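You operate a simulated robot arm through the tools that you are given. There is no shell and no other tool.

You run a simulated robot arm. Do the job below in one go: nothing can be reset, and whatever is moved stays where it is left.

## Task
Glue the Shun sticker onto the keys board.
Fine: brush glue on the middle of the board first, then press the sticker on; rinse the brush and stand it in the water jar; close the glue tub; nothing smears the glue; the other board stays bare. A coat counts when it lies all over at full strength: go over it till it gets no stronger.

The check looks at the end state, three seconds after you hand in, the way a careful person would. Anything else that was tipped, shoved, dropped, spilled or broken makes it a failure.

## Robot
A 7-joint arm with a two-finger parallel gripper, fixed in place. Base frame: the origin is on the floor under the middle of its stand, x ahead of it, y to its left, z up; the work surface is at about z = 940. Units: mm, degrees, N and s.
With the tool pointing down near the work surface it reaches from about 500 to 940 mm from the base axis. Its first joint turns from -166.0 to 166.0 degrees. Payload 3.91 kg.
The TCP is the grasp point between the finger pads, 30 mm short of the fingertips. In the tool frame z runs along the fingers and y along their closing line. Largest opening 110 mm; finger width 20, thickness 10; the body of the gripper, 48 by 112 mm, starts 55 mm behind the TCP.
Orientation is that of the tool frame in the base frame, as a unit quaternion [x, y, z, w]. With the fingers straight down and closing along the base's y, the tool's x points along the base's -x, its y along +y and its z along -z.

## Interface
- The arm moves only by the tool servo_tool. Its argument "series" is a list of rows, each an object of numbers (a shift or turn left out is 0, a gripper value left out holds the last): "tx", "ty", "tz": the shift along the tool's x, y, z in units of 20 mm (1.0 is 20 mm); "ax", "ay", "az": the turn, a rotation vector about the tool's x, y, z in units of 6 degrees (1.0 is 6 degrees); "hand": the gripper command, from -1 (shut) to 1 (fully open), values between in proportion. In form: [{"tx": .., "ty": .., "tz": .., "ax": .., "ay": .., "az": .., "hand": ..}, ...]. A call has 1 to 20 rows; each row shifts and turns the commanded pose from where the row before left it, along the tool's axes as they then stand. A call with a number of a shift or a turn outside -1 to 1 is refused whole. Each row takes 0.2 s and may step no farther than 50 mm and 8.6 degrees from the row before; otherwise, or with a gripper value out of range, the whole call is refused. Where a pose cannot be reached the arm comes as near as it can. A force on the tool above 40 N (or 10 N above the force at the start of the call, whichever is more), or a blocked arm, ends the call early, and 0.2 s more pass. Each finger travels about 72 mm/s and halts on what it meets, pressing with about 30 N; the grip force reading is that of the motor and also rises with nothing between the fingers. The clock runs only during rows and for 0.2 s after the last one: add rows that do not move to give the fingers time. It gives the time, the measured TCP pose, the force on the tool (base axes), the opening and the grip force at its end, in the units of the frame above (readings bear some noise), with the torque about the TCP (base axes, N m) and any sound that the robot's microphone picked up, and new pictures: "show" is both (left out), scene, wrist or none.
- Cameras (640 x 400 px; columns grow to the right, rows downward): "scene" is fixed at [218.5, -504.1, 1807.5]; the picture's right is [0.82, -0.57, 0.00], its down [-0.39, -0.57, -0.72] and it looks along [0.41, 0.59, -0.69] (base axes); focal length 357 px, centre (320, 200). "wrist" rides on the gripper at [72, 17, -103] in the tool frame; the picture's right is [-0.23, 0.97, 0.00], its down [-0.76, -0.18, -0.62] and it looks along [-0.61, -0.14, 0.78] (tool axes); focal length 222 px, centre (320, 200). There is no depth. A picture from a camera that has moved, and an enlarged one, comes with that camera's place and axes in the base frame and with its lens. The place of the scene camera against the robot may be out by one fixed shift of up to 12 mm in any direction.
- lift_body(by): slides the trunk up (or, below 0, down) by that many mm; the arm rides with it, the base frame stays. It gives what a move gives, with no picture.
- close_up(camera, box): a new picture of the part [left, top, right, bottom] of that camera's present view, enlarged. The clock stands still meanwhile.
- finish_job(): hands the job in; it is judged then, once.

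Places have to be worked out from the pictures, the camera data and where the tool is seen. Open the gripper and draw the arm clear of the work before you hand the job in, unless the task says otherwise.

The tools are called after ">>>" as name(argument=value, ...) on one line, values as JSON. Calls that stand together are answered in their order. servo_tool: Moves the arm, as the interface text tells. Its arguments: {"type":"object","properties":{"series":{"type":"array","items":{"type":"object","properties":{"tx":{"type":"number"},"ty":{"type":"number"},"tz":{"type":"number"},"ax":{"type":"number"},"ay":{"type":"number"},"az":{"type":"number"},"hand":{"type":"number"}}}},"show":{"type":"string","enum":["both","scene","wrist","none"]}},"required":["series"]} The other tools are called the same way: lift_body (by) moves the trunk up or down; close_up (camera, box) takes an enlarged picture of a part of a camera's view; finish_job () hands the job in.

At the start:

```text
time_s: 0.0
eef_pos: [483.3, 25.1, 1285.5]
tcp_rot: [0.011, 1.0, -0.025, -0.005]
contact_force: [-0.4, -0.3, -0.3]
ft_torque: [-0.02, -0.01, -0.01]
grip_width: 110.0
finger_force: 0.0
trunk travel left (down, up): [-625.0, 57.0]
```

scene: 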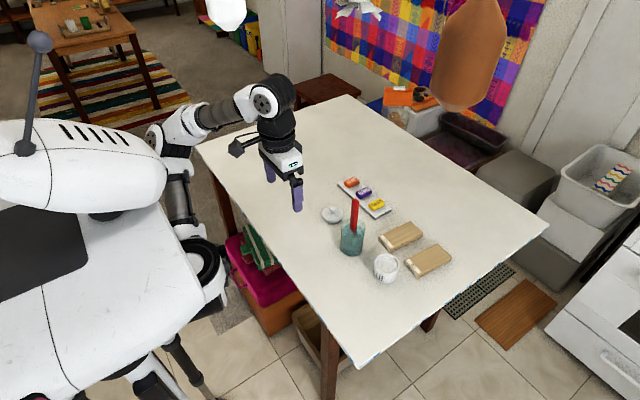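
wrist: 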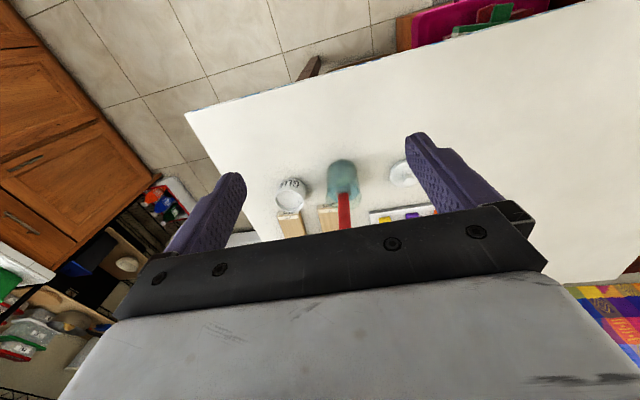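

I see a table with a glue tub (white), a jar with a red brush, a lid, three stickers on a strip, and two wooden boards. I'll take enlarged views before moving.

>>> close_up(camera="scene", box=[310, 165, 470, 290])

>>> close_up(camera="scene", box=[360, 210, 460, 290])

>>> close_up(camera="scene", box=[315, 170, 395, 230])

>>> close_up(camera="wrist", box=[250, 130, 450, 255])

```text
3.20 times, centred on (390, 228) of scene
camera zoom: at [218.5, -504.1, 1807.5], right [0.82, -0.57, 0.0], down [-0.39, -0.57, -0.72], along [0.41, 0.59, -0.69], focal length 1141 px, centre (96, 112)
```

zoom: 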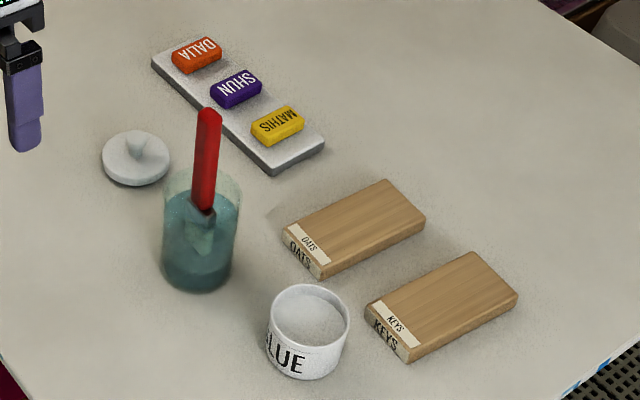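

```text
5.00 times, centred on (410, 250) of scene
camera zoom: at [218.5, -504.1, 1807.5], right [0.82, -0.57, 0.0], down [-0.39, -0.57, -0.72], along [0.41, 0.59, -0.69], focal length 1783 px, centre (-130, -50)
```

zoom: 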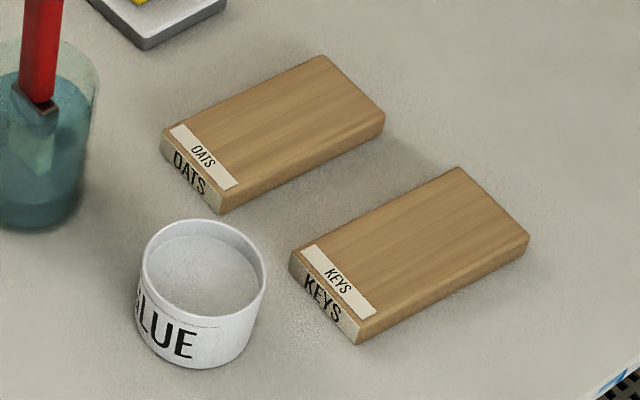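

```text
6.67 times, centred on (355, 200) of scene
camera zoom: at [218.5, -504.1, 1807.5], right [0.82, -0.57, 0.0], down [-0.39, -0.57, -0.72], along [0.41, 0.59, -0.69], focal length 2378 px, centre (87, 200)
```

zoom: 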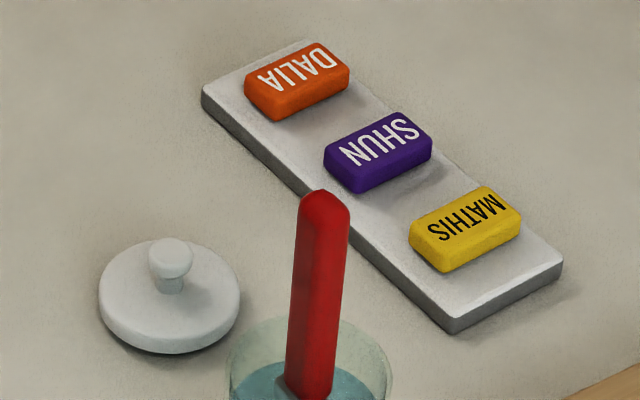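

```text
3.20 times, centred on (350, 192) of wrist
camera zoom: at [412.7, 48.0, 1388.2], right [0.25, 0.97, -0.05], down [0.76, -0.16, 0.62], along [0.6, -0.19, -0.78], focal length 711 px, centre (224, 224)
```

zoom: 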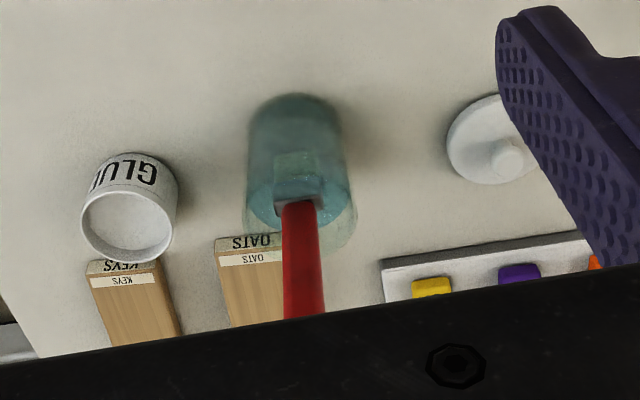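

The tool is tilted about 3° and the boards sit behind the gripper in the wrist view. I'll level the tool and move forward at height to look down at the boards, stickers and brush.

>>> servo_tool(series=[{"ax": -0.478, "ay": -0.09, "az": -0.21}, {"tx": -1}, {"tx": -1}, {"tx": -1}, {"tx": -1}, {"tx": -1}, {"tx": -1}, {"tx": -1}, {"tx": -1}, {}])

```text
time_s: 2.2
eef_pos: [643.9, 24.4, 1284.5]
tcp_rot: [0.0, 1.0, 0.001, 0.0]
contact_force: [0.1, -0.6, -0.3]
ft_torque: [0.03, 0.01, -0.01]
grip_width: 110.2
finger_force: 0.3
trunk travel left (down, up): [-625.0, 57.0]
camera wrist: at [571.5, 41.1, 1388.2], right [0.23, 0.97, 0.0], down [0.76, -0.18, 0.62], along [0.61, -0.14, -0.78], focal length 222 px, centre (320, 200)
```

scene: 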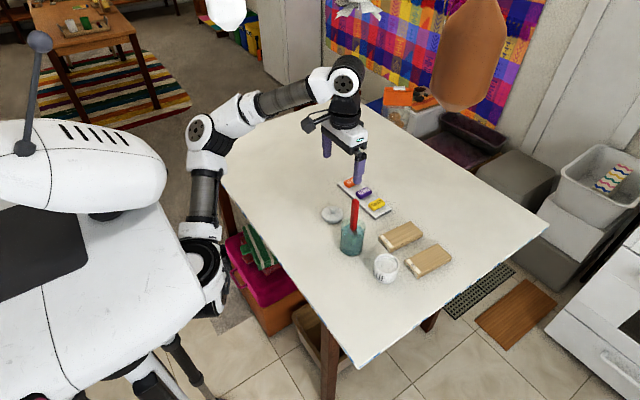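
wrist: 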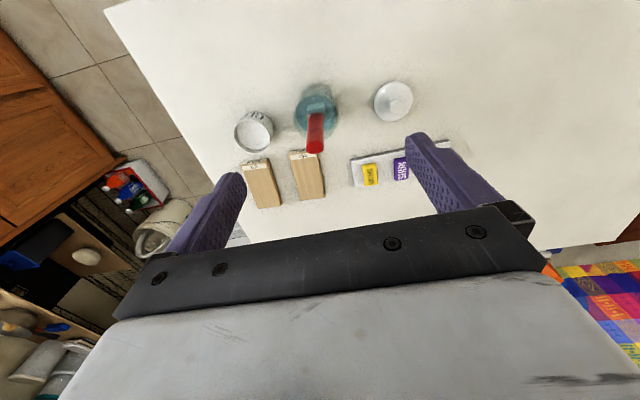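

Level now, and the wrist view shows every object; I'll enlarge it to measure places in the robot frame.

>>> close_up(camera="wrist", box=[225, 75, 345, 150])

>>> close_up(camera="wrist", box=[225, 140, 345, 215])

>>> close_up(camera="wrist", box=[335, 75, 455, 210])

>>> close_up(camera="wrist", box=[285, 85, 349, 165])

```text
5.33 times, centred on (285, 112) of wrist
camera zoom: at [571.5, 41.1, 1388.2], right [0.23, 0.97, 0.0], down [0.76, -0.18, 0.62], along [0.61, -0.14, -0.78], focal length 1185 px, centre (507, 667)
```

zoom: 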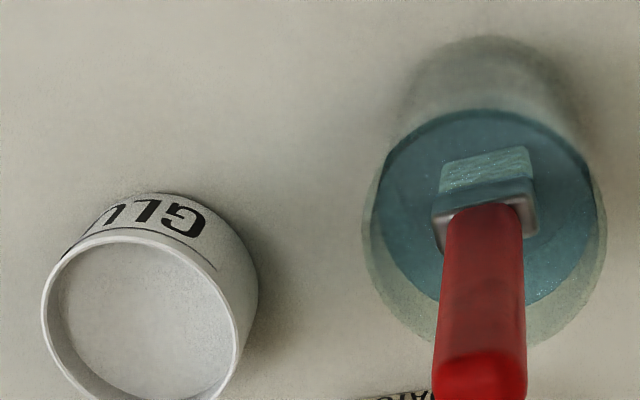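

```text
5.33 times, centred on (285, 178) of wrist
camera zoom: at [571.5, 41.1, 1388.2], right [0.23, 0.97, 0.0], down [0.76, -0.18, 0.62], along [0.61, -0.14, -0.78], focal length 1185 px, centre (507, 320)
```

zoom: 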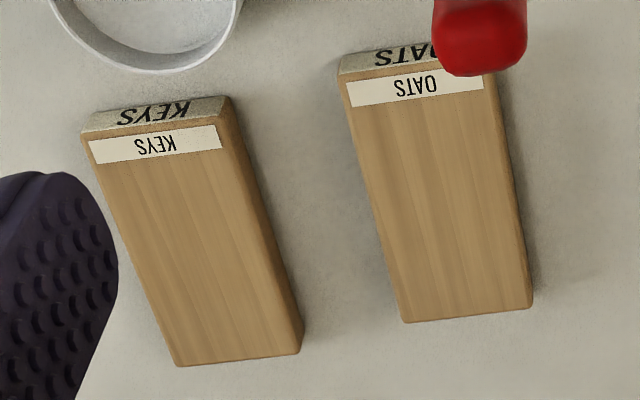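

```text
2.96 times, centred on (395, 142) of wrist
camera zoom: at [571.5, 41.1, 1388.2], right [0.23, 0.97, 0.0], down [0.76, -0.18, 0.62], along [0.61, -0.14, -0.78], focal length 658 px, centre (98, 370)
```

zoom: 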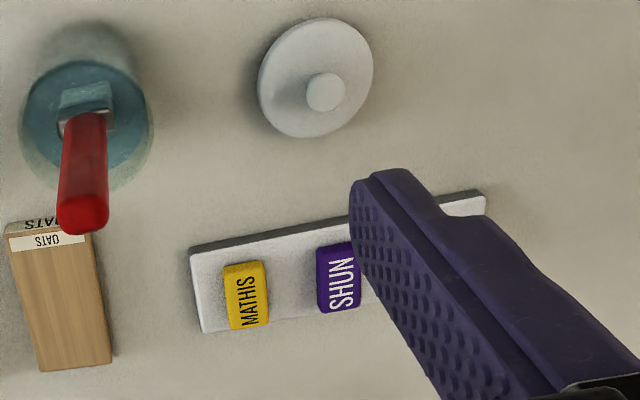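

```text
5.00 times, centred on (317, 125) of wrist
camera zoom: at [571.5, 41.1, 1388.2], right [0.23, 0.97, 0.0], down [0.76, -0.18, 0.62], along [0.61, -0.14, -0.78], focal length 1111 px, centre (335, 575)
```

zoom: 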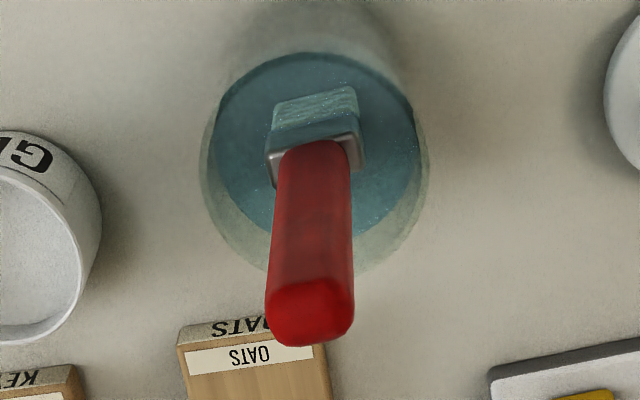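

From the wrist view: KEYS board centre ≈ (837, −163), top z ≈ 960, yaw ≈ −5.7°. Jar ≈ (690, 7), tub ≈ (711, −122), and the brush handle is upright with its top near z 1135. I'll turn the tool 90° so the fingers close along x on the handle's flat faces, which also gives a second view for triangulation.

>>> servo_tool(series=[{"az": 1}, {"az": 1}, {"az": 1}, {"az": 1}, {"az": 1}, {"az": 1}, {"az": 1}, {"az": 1}, {"az": 1}, {"az": 1}, {"az": 1}, {"az": 1}, {"az": 1}, {"az": 1}, {"az": 1}, {}])

```text
time_s: 5.6
eef_pos: [506.6, -118.3, 1194.0]
tcp_rot: [0.707, 0.708, 0.0, 0.0]
contact_force: [-0.4, -0.6, 0.3]
ft_torque: [-0.02, -0.02, 0.04]
grip_width: 110.2
finger_force: 0.0
out of reach, approached as far as the arm can: row 7, 8, 9, 10, 11, 12, 13, 14, 15
trunk travel left (down, up): [-625.0, 57.0]
camera wrist: at [523.1, -47.1, 1295.8], right [0.97, -0.22, 0.0], down [-0.18, -0.76, 0.62], along [-0.14, -0.61, -0.78], focal length 222 px, centre (320, 200)
```

scene: 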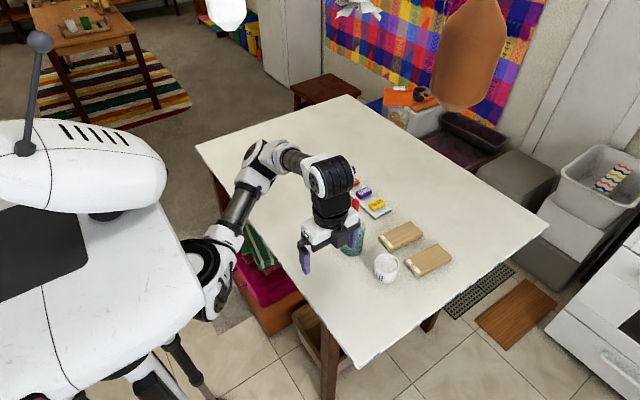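
wrist: 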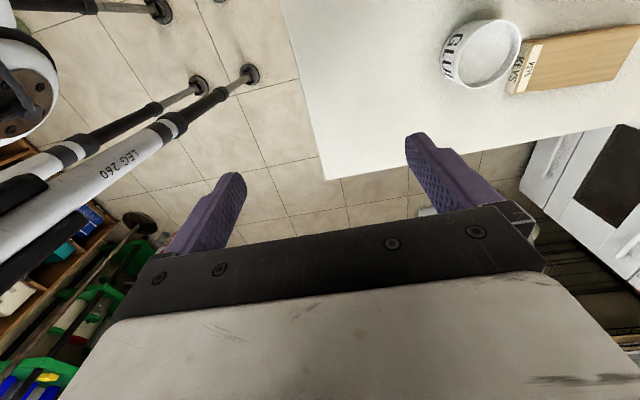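

That turn ran out of reach and the arm drifted to (507, −118, 1194), with no contact reported. I'll turn back the other way and see how the position behaves.

>>> servo_tool(series=[{"az": -1}, {"az": -1}, {"az": -1}, {"az": -1}, {"az": -1}, {"az": -1}, {"az": -1}, {"az": -1}, {"az": -1}, {"az": -1}], show="scene")

```text
time_s: 7.8
eef_pos: [506.0, -118.4, 1193.5]
tcp_rot: [0.257, 0.966, 0.001, 0.001]
contact_force: [-0.3, -0.3, 0.6]
ft_torque: [-0.01, 0.01, 0.04]
grip_width: 109.7
finger_force: 0.1
trunk travel left (down, up): [-625.0, 57.0]
```

scene: 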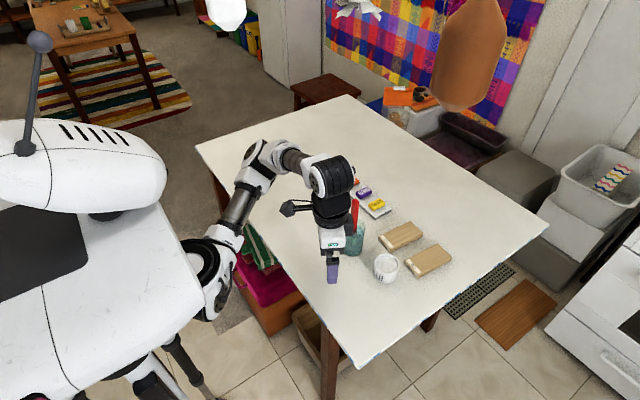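

The command starts fresh from the measured pose. I'll raise to about z 1275, then keep turning the other way toward −90°.

>>> servo_tool(series=[{"tz": -1}, {"tz": -1}, {"tz": -1}, {"tz": -1}, {"az": -1}, {"az": -1}, {"az": -1}, {"az": -1}, {"az": -1}, {"az": -1}, {"az": -1}, {"az": -1}, {"az": -1}, {"az": -1}], show="scene")

```text
time_s: 10.8
eef_pos: [506.2, -118.7, 1273.4]
tcp_rot: [-0.261, 0.965, 0.002, 0.001]
contact_force: [0.1, -0.2, 0.3]
ft_torque: [-0.01, 0.03, 0.0]
grip_width: 110.0
finger_force: 0.0
trunk travel left (down, up): [-625.0, 57.0]
```

scene: 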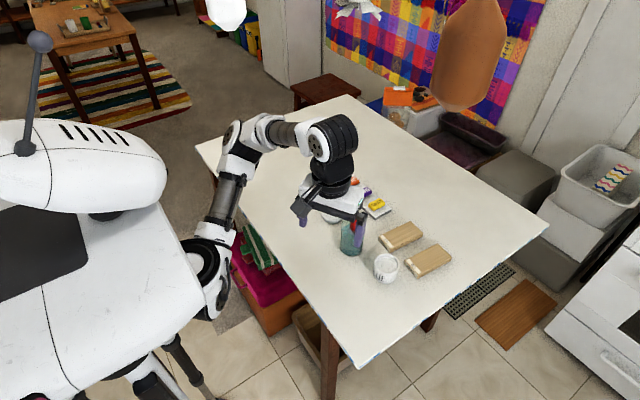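

>>> servo_tool(series=[{"az": -1}, {"az": -1}, {"az": -1}, {"az": -1}, {"az": -1}, {"az": -1}, {"az": -1}, {"az": -1}, {"az": -1}, {"az": -1}, {}], show="both")

```text
time_s: 13.2
eef_pos: [506.1, -118.0, 1272.6]
tcp_rot: [0.708, -0.706, 0.0, -0.001]
contact_force: [-0.4, -0.1, -1.2]
ft_torque: [-0.03, 0.01, -0.01]
grip_width: 109.9
finger_force: 0.0
trunk travel left (down, up): [-625.0, 57.0]
camera wrist: at [490.0, -192.2, 1375.4], right [-0.97, 0.22, 0.0], down [0.18, 0.76, 0.62], along [0.14, 0.61, -0.78], focal length 222 px, centre (320, 200)
```

scene: 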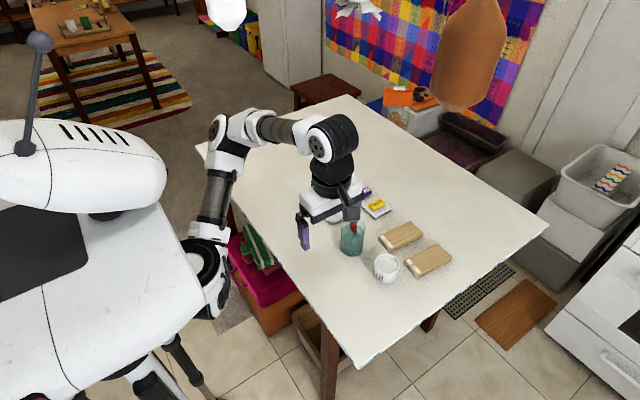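
wrist: 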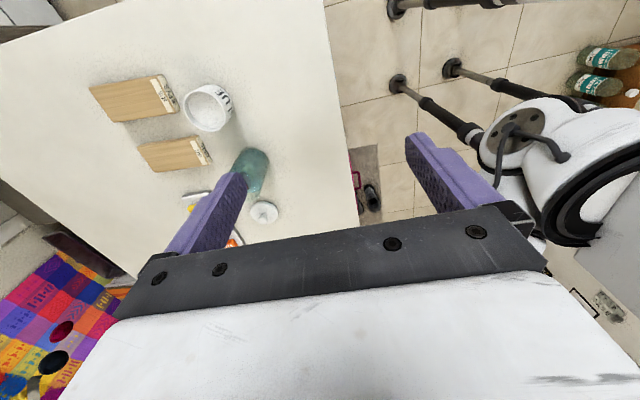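

The −90° turn works: fingers now close along x, camera on the −y side. I'll move above the jar at height and check it from here.

>>> servo_tool(series=[{"ty": -1, "tx": -0.5}, {"ty": -1, "tx": -0.5}, {"ty": -1, "tx": -0.5}, {"ty": -1, "tx": -0.5}, {"ty": -1, "tx": -0.5}, {"ty": -1, "tx": -0.5}, {"ty": -1, "tx": -0.5}, {"ty": -1, "tx": -0.5}, {"ty": -1, "tx": -0.5}, {}], show="both")

>>> close_up(camera="wrist", box=[240, 80, 400, 210])

```text
time_s: 15.4
eef_pos: [686.8, -27.2, 1273.5]
tcp_rot: [0.707, -0.707, -0.001, -0.001]
contact_force: [0.4, -0.5, 0.4]
ft_torque: [0.02, 0.0, 0.0]
grip_width: 109.8
finger_force: 0.1
trunk travel left (down, up): [-625.0, 57.0]
camera wrist: at [670.2, -101.7, 1376.1], right [-0.97, 0.23, 0.0], down [0.18, 0.76, 0.62], along [0.14, 0.61, -0.78], focal length 222 px, centre (320, 200)
```

scene: 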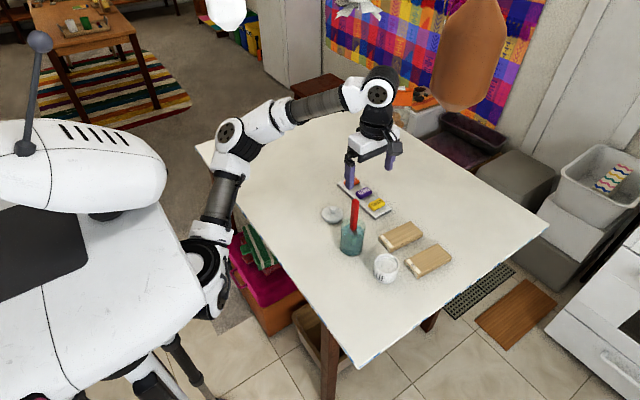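
wrist: 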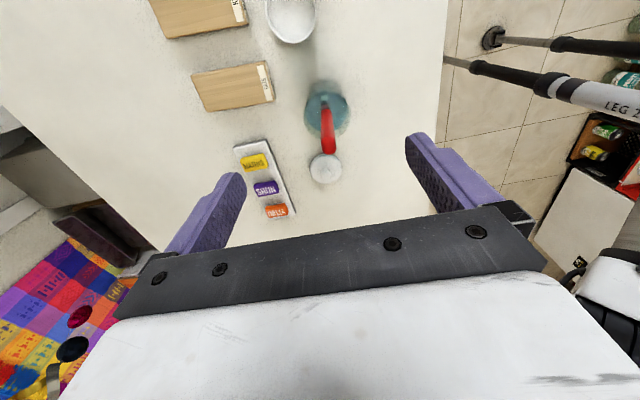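

```text
3.08 times, centred on (320, 145) of wrist
camera zoom: at [670.2, -101.7, 1376.1], right [-0.97, 0.23, 0.0], down [0.18, 0.76, 0.62], along [0.14, 0.61, -0.78], focal length 684 px, centre (320, 369)
```

zoom: 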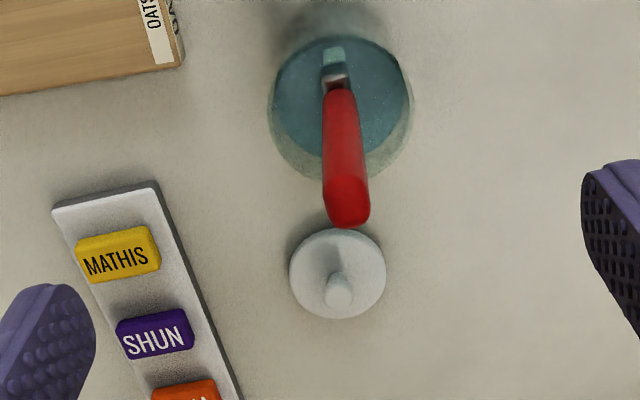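

Triangulating the two wrist views: handle vertical at about (686, 7), from z ≈ 1003 to ≈ 1141, about 17 mm thick in x and 21 mm in y. I'll centre over it and descend to TCP z ≈ 1160 to check alignment.

>>> servo_tool(series=[{"tx": -0.9}, {"tx": -0.83, "ty": 0.04}, {"tz": 1}, {"tz": 1}, {"tz": 1}, {"tz": 1}, {"tz": 1}, {"tz": 0.7}, {}], show="both")

>>> close_up(camera="wrist", box=[220, 60, 420, 220])

```text
time_s: 17.4
eef_pos: [685.3, 6.8, 1159.6]
tcp_rot: [0.708, -0.706, 0.0, 0.0]
contact_force: [-0.1, 0.6, 0.6]
ft_torque: [-0.01, 0.01, -0.03]
grip_width: 109.9
finger_force: 0.2
trunk travel left (down, up): [-625.0, 57.0]
camera wrist: at [669.0, -67.1, 1262.2], right [-0.97, 0.23, 0.0], down [0.18, 0.76, 0.62], along [0.14, 0.61, -0.78], focal length 222 px, centre (320, 200)
```

scene: 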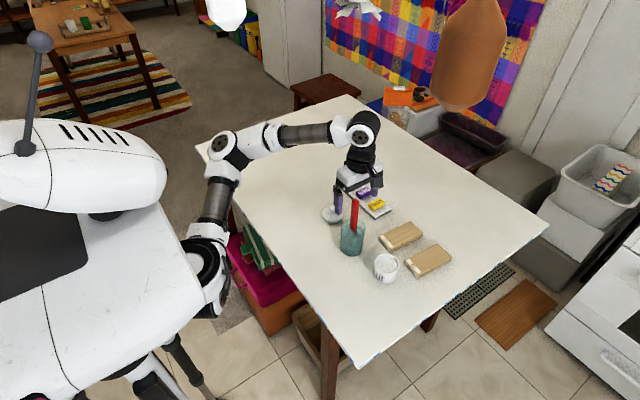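
wrist: 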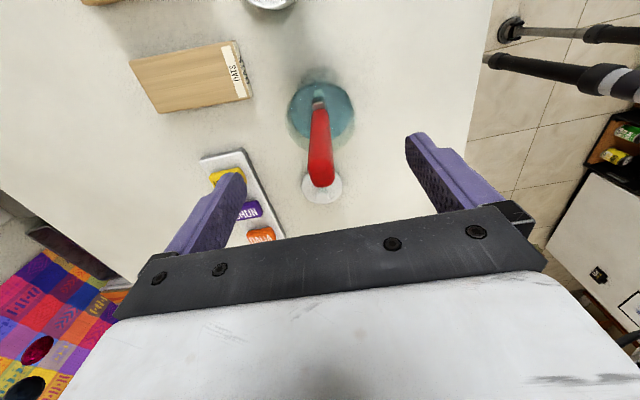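

```text
2.50 times, centred on (320, 140) of wrist
camera zoom: at [669.0, -67.1, 1262.2], right [-0.97, 0.23, 0.0], down [0.18, 0.76, 0.62], along [0.14, 0.61, -0.78], focal length 555 px, centre (320, 350)
```

zoom: 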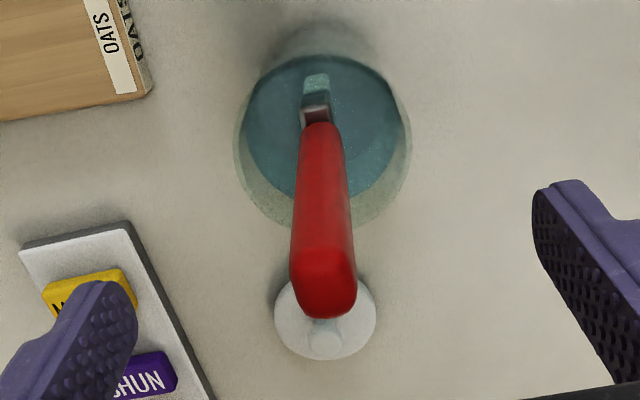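

Handle top projects to about (686, 7), directly under the TCP. Descending to z ≈ 1100 and closing on the handle.

>>> servo_tool(series=[{"tz": 1}, {"tz": 1}, {"tz": 1}, {}, {"hand": -1}, {"hand": -1}, {"hand": -1}, {"hand": -1}, {"hand": -1}, {"hand": -1}], show="both")

>>> close_up(camera="scene", box=[310, 165, 470, 290])

```text
time_s: 19.6
eef_pos: [685.2, 5.8, 1099.9]
tcp_rot: [0.707, -0.707, 0.0, -0.001]
contact_force: [-0.2, 0.7, 0.4]
ft_torque: [-0.02, -0.01, 0.01]
grip_width: 16.5
finger_force: 30.1
trunk travel left (down, up): [-625.0, 57.0]
camera wrist: at [668.9, -67.7, 1202.4], right [-0.97, 0.23, 0.0], down [0.18, 0.76, 0.62], along [0.14, 0.61, -0.78], focal length 222 px, centre (320, 200)
```

scene: 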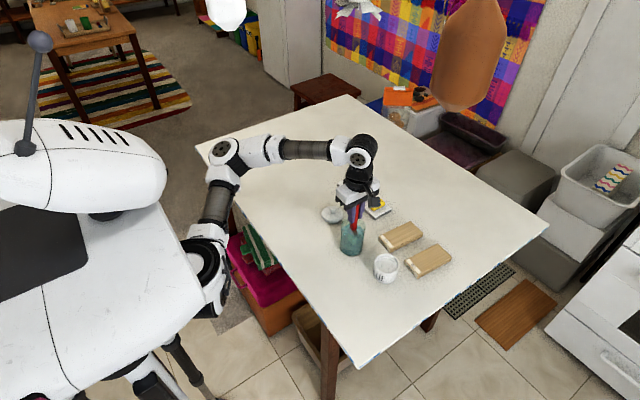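
wrist: 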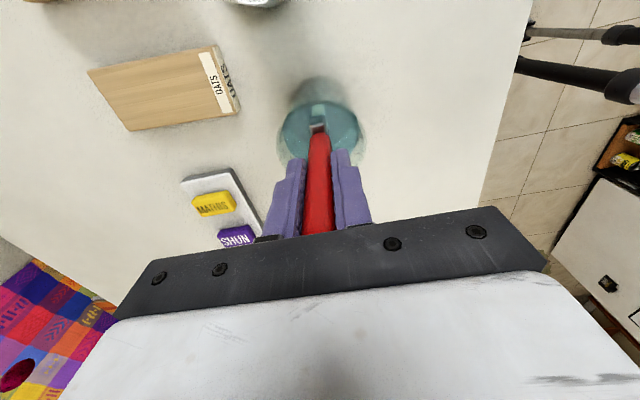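

```text
3.20 times, centred on (390, 228) of scene
camera zoom: at [218.5, -504.1, 1807.5], right [0.82, -0.57, 0.0], down [-0.39, -0.57, -0.72], along [0.41, 0.59, -0.69], focal length 1141 px, centre (96, 112)
```

zoom: 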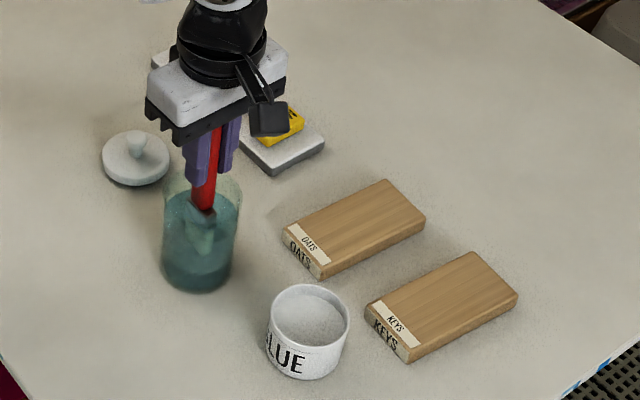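

Grip holds (16.5 mm, 30 N); I'll return the brush to this same pose later. Lifting straight up out of the jar until the bristles clear the rim, then pausing to let it drip.

>>> servo_tool(series=[{"tz": -0.6}, {"tz": -0.7}, {"tz": -0.8}, {"tz": -0.8}, {"tz": -0.8}, {"tz": -0.8}, {"tz": -0.7}, {"tz": -0.5}, {}, {}, {}, {}, {}], show="both")

>>> close_up(camera="scene", box=[310, 125, 430, 275])

>>> close_up(camera="wrist", box=[260, 70, 380, 220])

```text
time_s: 22.4
eef_pos: [685.4, 5.6, 1212.5]
tcp_rot: [-0.707, 0.708, 0.001, 0.001]
contact_force: [-0.7, 0.3, -0.5]
ft_torque: [0.03, 0.01, 0.0]
grip_width: 16.5
finger_force: 30.1
trunk travel left (down, up): [-625.0, 57.0]
camera wrist: at [668.7, -67.5, 1315.9], right [-0.97, 0.23, 0.0], down [0.18, 0.76, 0.62], along [0.14, 0.61, -0.78], focal length 222 px, centre (320, 200)
```

scene: 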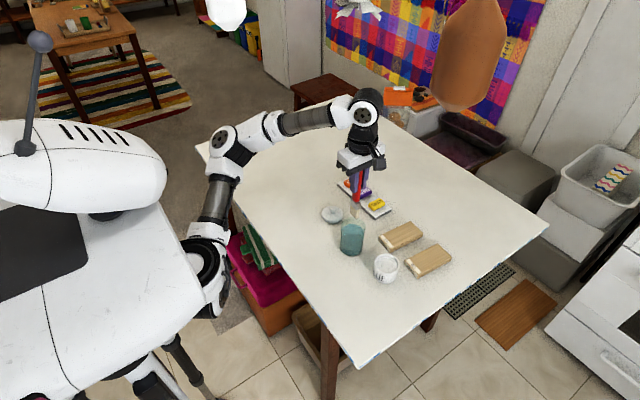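
wrist: 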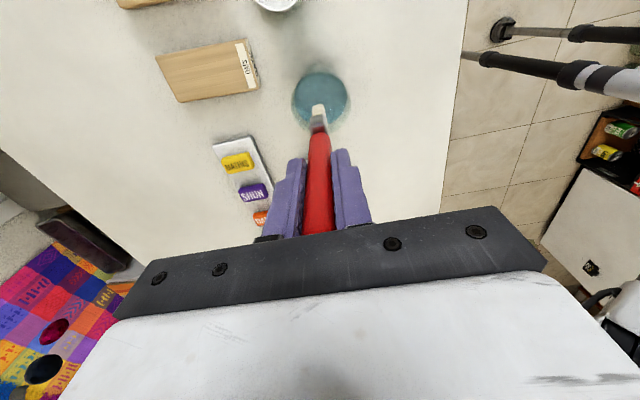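

```text
2.67 times, centred on (370, 200) of scene
camera zoom: at [218.5, -504.1, 1807.5], right [0.82, -0.57, 0.0], down [-0.39, -0.57, -0.72], along [0.41, 0.59, -0.69], focal length 951 px, centre (187, 200)
```

zoom: 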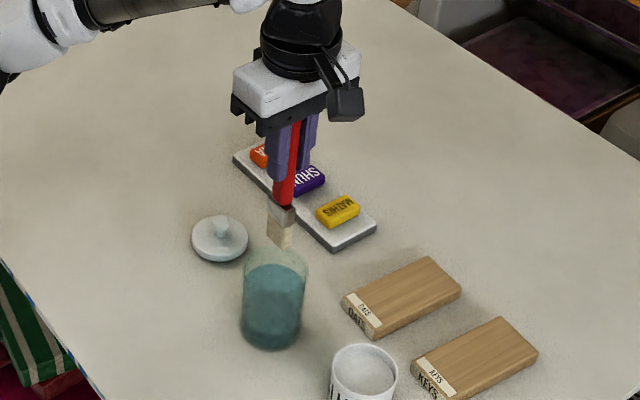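

```text
2.67 times, centred on (320, 145) of wrist
camera zoom: at [668.7, -67.5, 1315.9], right [-0.97, 0.23, 0.0], down [0.18, 0.76, 0.62], along [0.14, 0.61, -0.78], focal length 592 px, centre (320, 347)
```

zoom: 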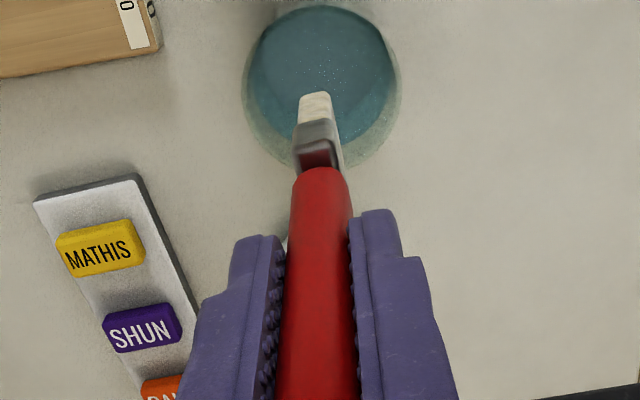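

The brush is out, bristles white and clean. I'll enlarge both views to measure how far the tip hangs below the TCP.

>>> close_up(camera="scene", box=[335, 170, 383, 230])

>>> close_up(camera="wrist", box=[296, 95, 344, 135])

```text
6.67 times, centred on (359, 200) of scene
camera zoom: at [218.5, -504.1, 1807.5], right [0.82, -0.57, 0.0], down [-0.39, -0.57, -0.72], along [0.41, 0.59, -0.69], focal length 2378 px, centre (60, 200)
```

zoom: 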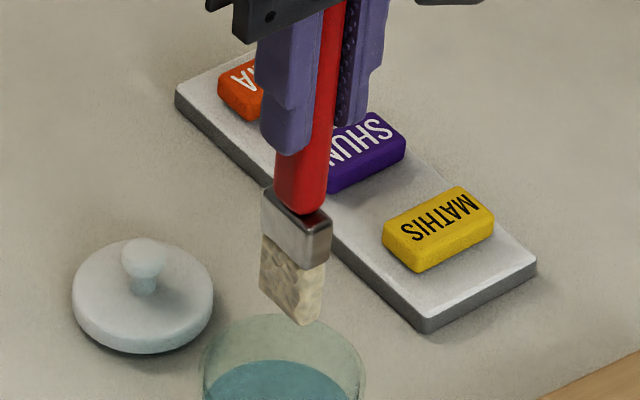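

```text
10.00 times, centred on (320, 115) of wrist
camera zoom: at [668.7, -67.5, 1315.9], right [-0.97, 0.23, 0.0], down [0.18, 0.76, 0.62], along [0.14, 0.61, -0.78], focal length 2221 px, centre (320, 1050)
```

zoom: 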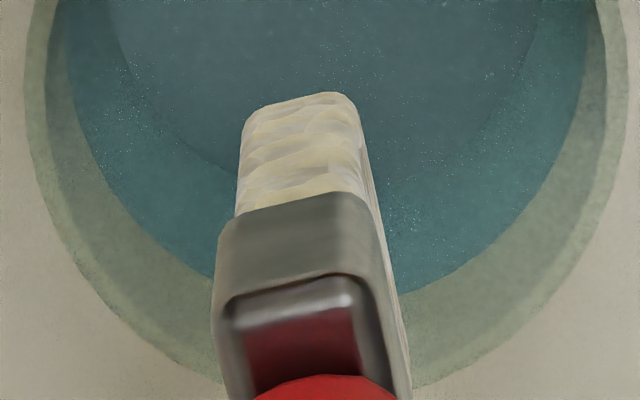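

Tip hangs about 120 mm below the TCP, bristles ≈ 30 × 14 mm. Tub centre ≈ (704, −122) with rim z ≈ 990 and glue surface roughly 977. I'll move over the tub at height and look before dipping.

>>> servo_tool(series=[{"tx": 1, "ty": -0.2}, {"tx": 1, "ty": -0.2}, {"tx": 1, "ty": -0.2}, {"tx": 1, "ty": -0.2}, {"tx": 1, "ty": -0.13}, {"tx": 1}, {"tx": 0.4}, {}, {}], show="both")

>>> close_up(camera="scene", box=[340, 200, 440, 300])

>>> close_up(camera="wrist", box=[260, 70, 380, 170])

```text
time_s: 24.4
eef_pos: [704.9, -123.2, 1213.1]
tcp_rot: [0.708, -0.706, -0.001, 0.0]
contact_force: [-0.3, 0.3, -0.5]
ft_torque: [-0.01, -0.03, -0.03]
grip_width: 16.3
finger_force: 30.1
trunk travel left (down, up): [-625.0, 57.0]
camera wrist: at [687.8, -196.0, 1315.6], right [-0.97, 0.23, 0.0], down [0.18, 0.76, 0.62], along [0.14, 0.61, -0.78], focal length 222 px, centre (320, 200)
```

scene: 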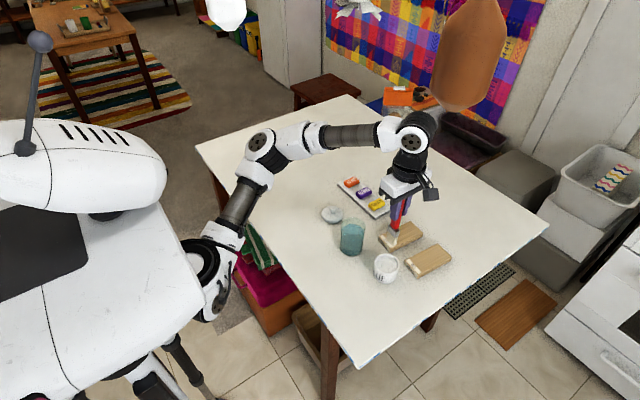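
wrist: 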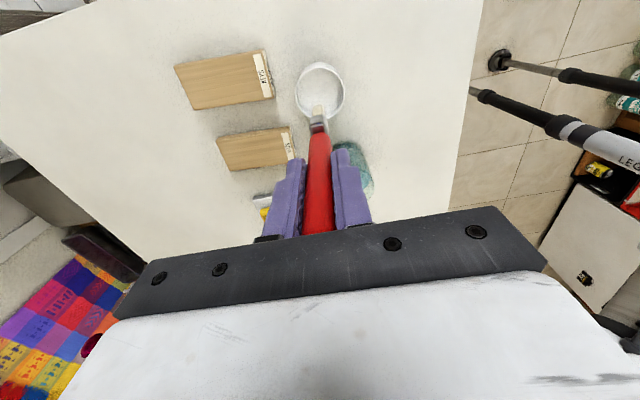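

```text
4.00 times, centred on (390, 250) of scene
camera zoom: at [218.5, -504.1, 1807.5], right [0.82, -0.57, 0.0], down [-0.39, -0.57, -0.72], along [0.41, 0.59, -0.69], focal length 1426 px, centre (40, 0)
```

zoom: 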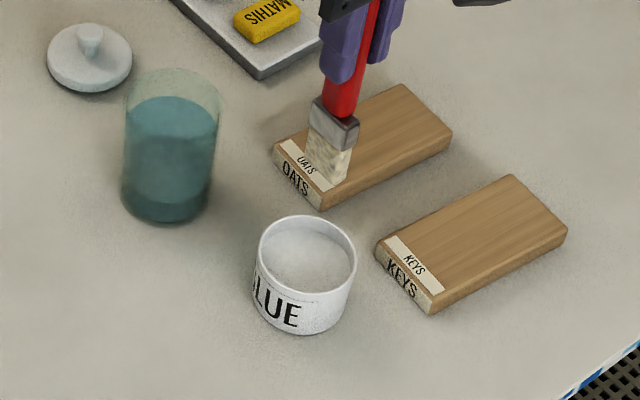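

```text
4.00 times, centred on (320, 120) of wrist
camera zoom: at [687.8, -196.0, 1315.6], right [-0.97, 0.23, 0.0], down [0.18, 0.76, 0.62], along [0.14, 0.61, -0.78], focal length 888 px, centre (320, 520)
```

zoom: 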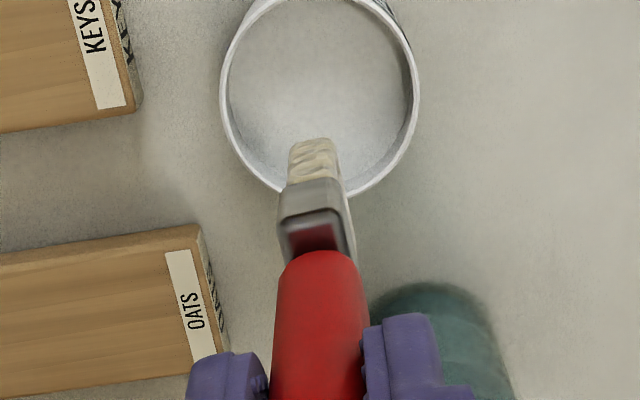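

The tub centre projects to (704.6, −124), matching the TCP. Descending gently to put the tip about 10 mm under the glue surface and watching the force.

>>> servo_tool(series=[{"tz": 1}, {"tz": 1}, {"tz": 1}, {"tz": 1}, {"tz": 1}, {"tz": 0.5}, {"tz": 0.5}, {}], show="both")

>>> close_up(camera="scene", box=[340, 200, 440, 300])

>>> close_up(camera="wrist", box=[260, 60, 380, 160])

```text
time_s: 26.2
eef_pos: [703.5, -121.8, 1096.4]
tcp_rot: [0.708, -0.706, 0.001, -0.002]
contact_force: [2.3, -1.1, 29.0]
ft_torque: [-0.04, -0.26, 0.01]
grip_width: 16.7
finger_force: 30.2
trunk travel left (down, up): [-625.0, 57.0]
camera wrist: at [686.0, -195.5, 1198.4], right [-0.97, 0.23, 0.0], down [0.17, 0.76, 0.62], along [0.14, 0.61, -0.78], focal length 222 px, centre (320, 200)
```

scene: 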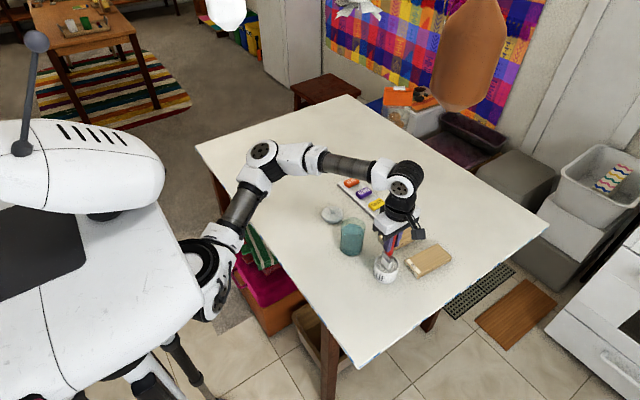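
wrist: 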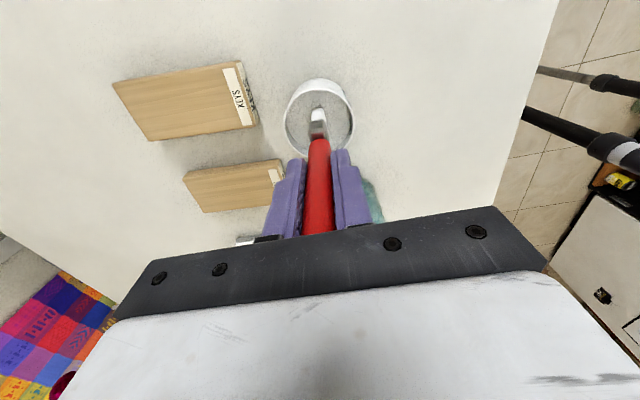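

```text
4.00 times, centred on (390, 250) of scene
camera zoom: at [218.5, -504.1, 1807.5], right [0.82, -0.57, 0.0], down [-0.39, -0.57, -0.72], along [0.41, 0.59, -0.69], focal length 1426 px, centre (40, 0)
```

zoom: 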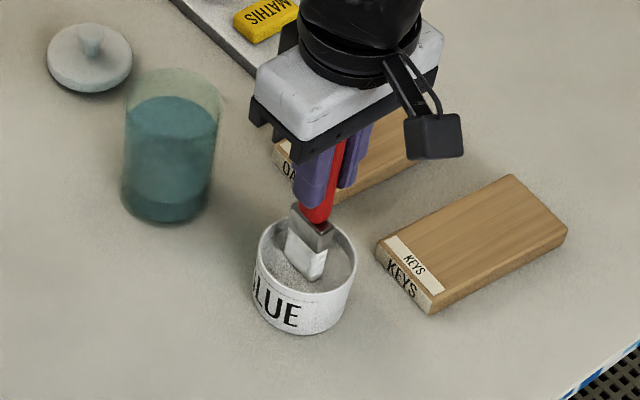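

```text
4.00 times, centred on (320, 110) of wrist
camera zoom: at [686.0, -195.5, 1198.4], right [-0.97, 0.23, 0.0], down [0.17, 0.76, 0.62], along [0.14, 0.61, -0.78], focal length 888 px, centre (320, 560)
```

zoom: 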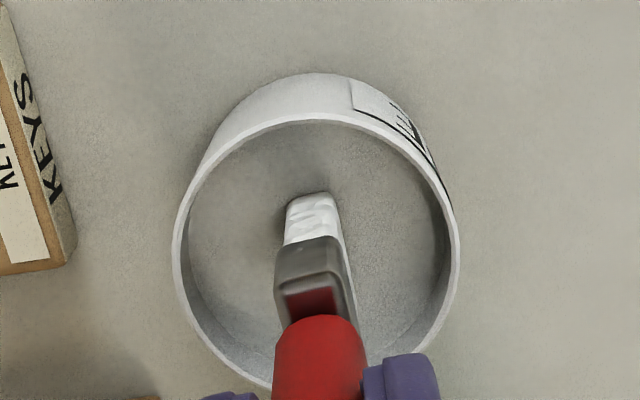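

Contact force of 29 N at TCP z 1096, and the bristles turned white with glue, so the glue surface is at about z 976 and acts firm. I'll lift up now and check the load and that the brush hasn't slipped in the fingers.

>>> servo_tool(series=[{"tz": -0.3}, {"tz": -0.5}, {"tz": -1}, {"tz": -1}, {"tz": -1}, {"tz": -1}, {}, {}, {}], show="both")

>>> close_up(camera="scene", box=[365, 195, 425, 285])

>>> close_up(camera="wrist", box=[260, 60, 380, 160])

```text
time_s: 28.2
eef_pos: [704.9, -121.9, 1188.3]
tcp_rot: [-0.707, 0.707, 0.001, 0.001]
contact_force: [-0.2, 0.2, -0.2]
ft_torque: [-0.01, 0.01, 0.0]
grip_width: 16.5
finger_force: 30.2
trunk travel left (down, up): [-625.0, 57.0]
camera wrist: at [687.5, -195.4, 1291.4], right [-0.97, 0.23, 0.0], down [0.18, 0.76, 0.62], along [0.14, 0.61, -0.78], focal length 222 px, centre (320, 200)
```

scene: 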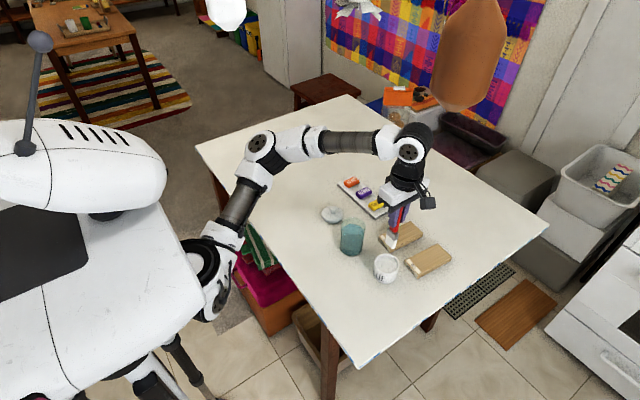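
wrist: 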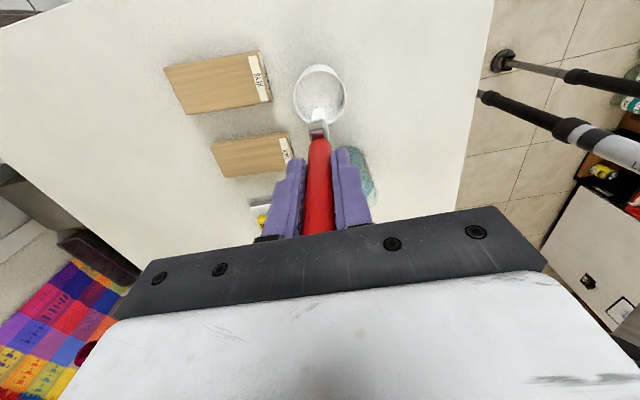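

```text
4.44 times, centred on (395, 240) of scene
camera zoom: at [218.5, -504.1, 1807.5], right [0.82, -0.57, 0.0], down [-0.39, -0.57, -0.72], along [0.41, 0.59, -0.69], focal length 1585 px, centre (-13, 22)
```

zoom: 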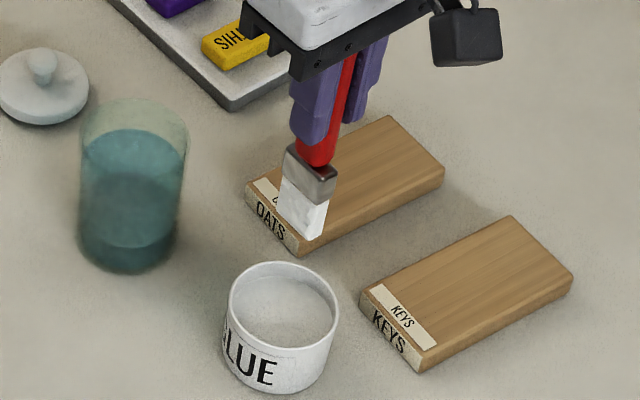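

```text
4.00 times, centred on (320, 110) of wrist
camera zoom: at [687.5, -195.4, 1291.4], right [-0.97, 0.23, 0.0], down [0.18, 0.76, 0.62], along [0.14, 0.61, -0.78], focal length 888 px, centre (320, 560)
```

zoom: 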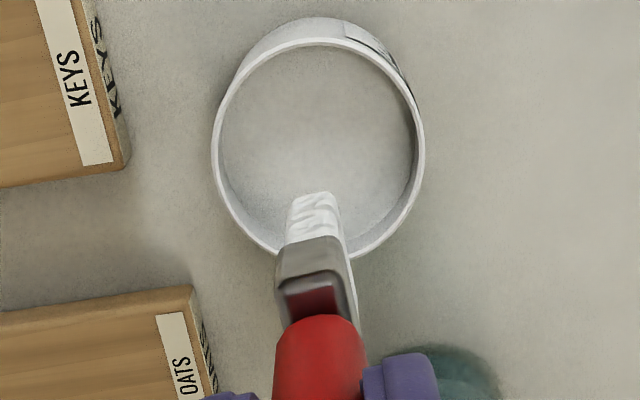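

Brush is loaded, but it slid up about 9 mm in the grip, so the tip is now ~111 mm below the TCP; I'll use gentler contact from here. Moving over the KEYS board, aligning to its −5.7° yaw and stopping about 20 mm above the surface.

>>> servo_tool(series=[{"ty": -0.943, "tx": 0.293}, {"ty": -0.943, "tx": 0.293}, {"ty": -0.943, "tx": 0.293}, {"ty": -0.943, "tx": 0.293}, {"ty": -0.943, "tx": 0.293}, {"ty": -0.943, "tx": 0.293}, {"ty": -0.943, "tx": 0.293}, {"az": 0.95}, {"tz": 1}, {"tz": 1}, {"tz": 1}, {"tz": 1}, {"tz": 0.8}, {}], show="both")

>>> close_up(camera="scene", box=[375, 205, 475, 290])

>>> close_up(camera="wrist", box=[220, 50, 420, 170])

```text
time_s: 31.2
eef_pos: [835.7, -162.2, 1094.1]
tcp_rot: [-0.672, 0.741, 0.0, 0.001]
contact_force: [-1.1, -0.1, 0.0]
ft_torque: [-0.03, 0.0, 0.01]
grip_width: 16.3
finger_force: 29.8
trunk travel left (down, up): [-625.0, 57.0]
camera wrist: at [812.4, -234.1, 1195.9], right [-0.95, 0.32, 0.0], down [0.25, 0.74, 0.62], along [0.2, 0.59, -0.78], focal length 222 px, centre (320, 200)
```

scene: 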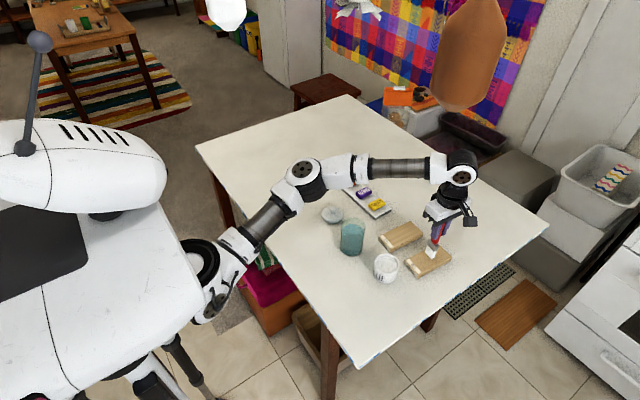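
wrist: 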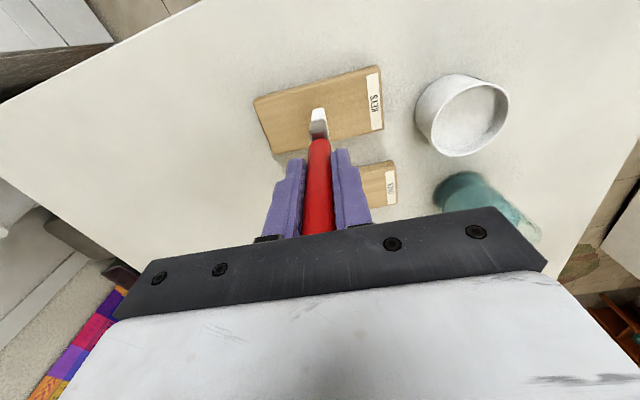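

```text
4.71 times, centred on (425, 248) of scene
camera zoom: at [218.5, -504.1, 1807.5], right [0.82, -0.57, 0.0], down [-0.39, -0.57, -0.72], along [0.41, 0.59, -0.69], focal length 1678 px, centre (-174, -24)
```

zoom: 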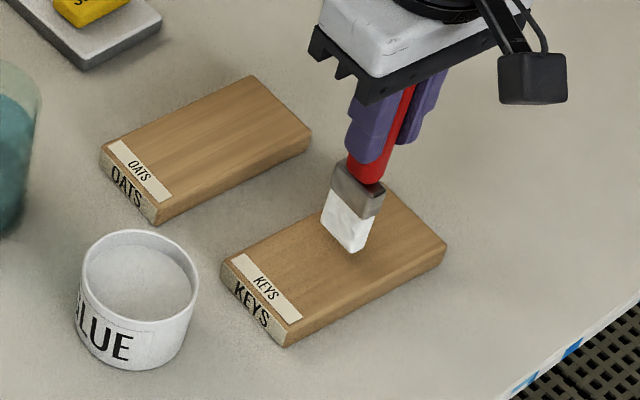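

```text
3.20 times, centred on (320, 110) of wrist
camera zoom: at [812.4, -234.1, 1195.9], right [-0.95, 0.32, 0.0], down [0.25, 0.74, 0.62], along [0.2, 0.59, -0.78], focal length 711 px, centre (320, 488)
```

zoom: 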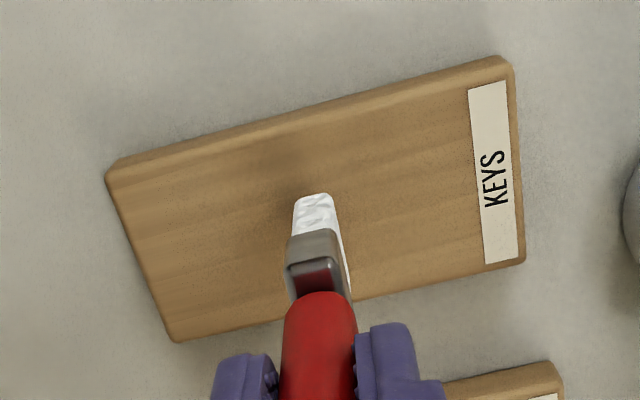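

The brush hangs over the middle of the board with a gap of about 20 mm. Descending in small steps to feel for contact.

>>> servo_tool(series=[{"tz": 0.2}, {"tz": 0.2}, {"tz": 0.2}, {"tz": 0.15}, {}], show="none")

>>> close_up(camera="wrist", box=[270, 80, 370, 150])

>>> close_up(camera="scene", box=[400, 225, 460, 285])

```text
time_s: 32.4
eef_pos: [836.4, -162.5, 1078.4]
tcp_rot: [-0.67, 0.742, 0.001, 0.001]
contact_force: [-0.2, 0.1, -0.9]
ft_torque: [0.0, -0.03, 0.01]
grip_width: 16.5
finger_force: 30.1
trunk travel left (down, up): [-625.0, 57.0]
```

```text
5.71 times, centred on (320, 115) of wrist
camera zoom: at [812.5, -234.6, 1180.7], right [-0.95, 0.32, 0.0], down [0.25, 0.74, 0.62], along [0.2, 0.59, -0.78], focal length 1269 px, centre (320, 686)
```

zoom: 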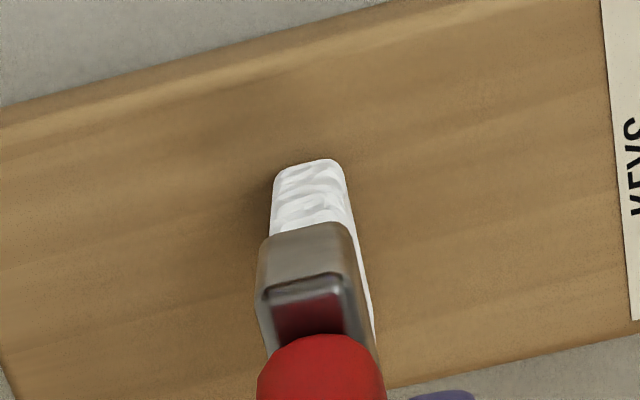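

```text
6.67 times, centred on (430, 255) of scene
camera zoom: at [218.5, -504.1, 1807.5], right [0.82, -0.57, 0.0], down [-0.39, -0.57, -0.72], along [0.41, 0.59, -0.69], focal length 2378 px, centre (-413, -167)
```

zoom: 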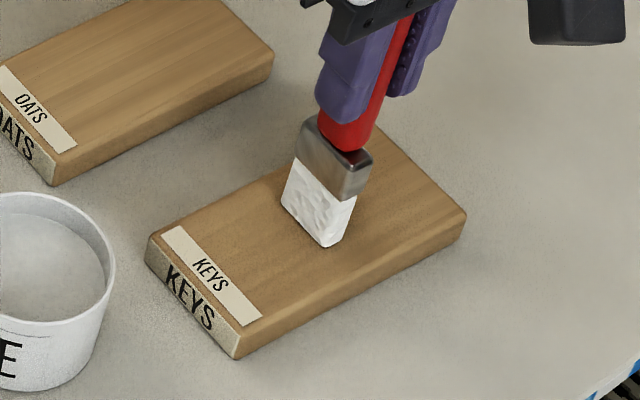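

Still free of contact (force ≈ 0). Continuing down in 1.5 mm steps.

>>> servo_tool(series=[{"tz": 0.075}, {"tz": 0.075}, {"tz": 0.075}, {"tz": 0.075}, {}], show="none")

```text
time_s: 33.6
eef_pos: [834.3, -161.8, 1079.1]
tcp_rot: [-0.672, 0.741, -0.003, 0.003]
contact_force: [5.4, -1.4, 39.3]
ft_torque: [-0.01, -0.73, -0.06]
grip_width: 16.4
finger_force: 29.7
trunk travel left (down, up): [-625.0, 57.0]
```

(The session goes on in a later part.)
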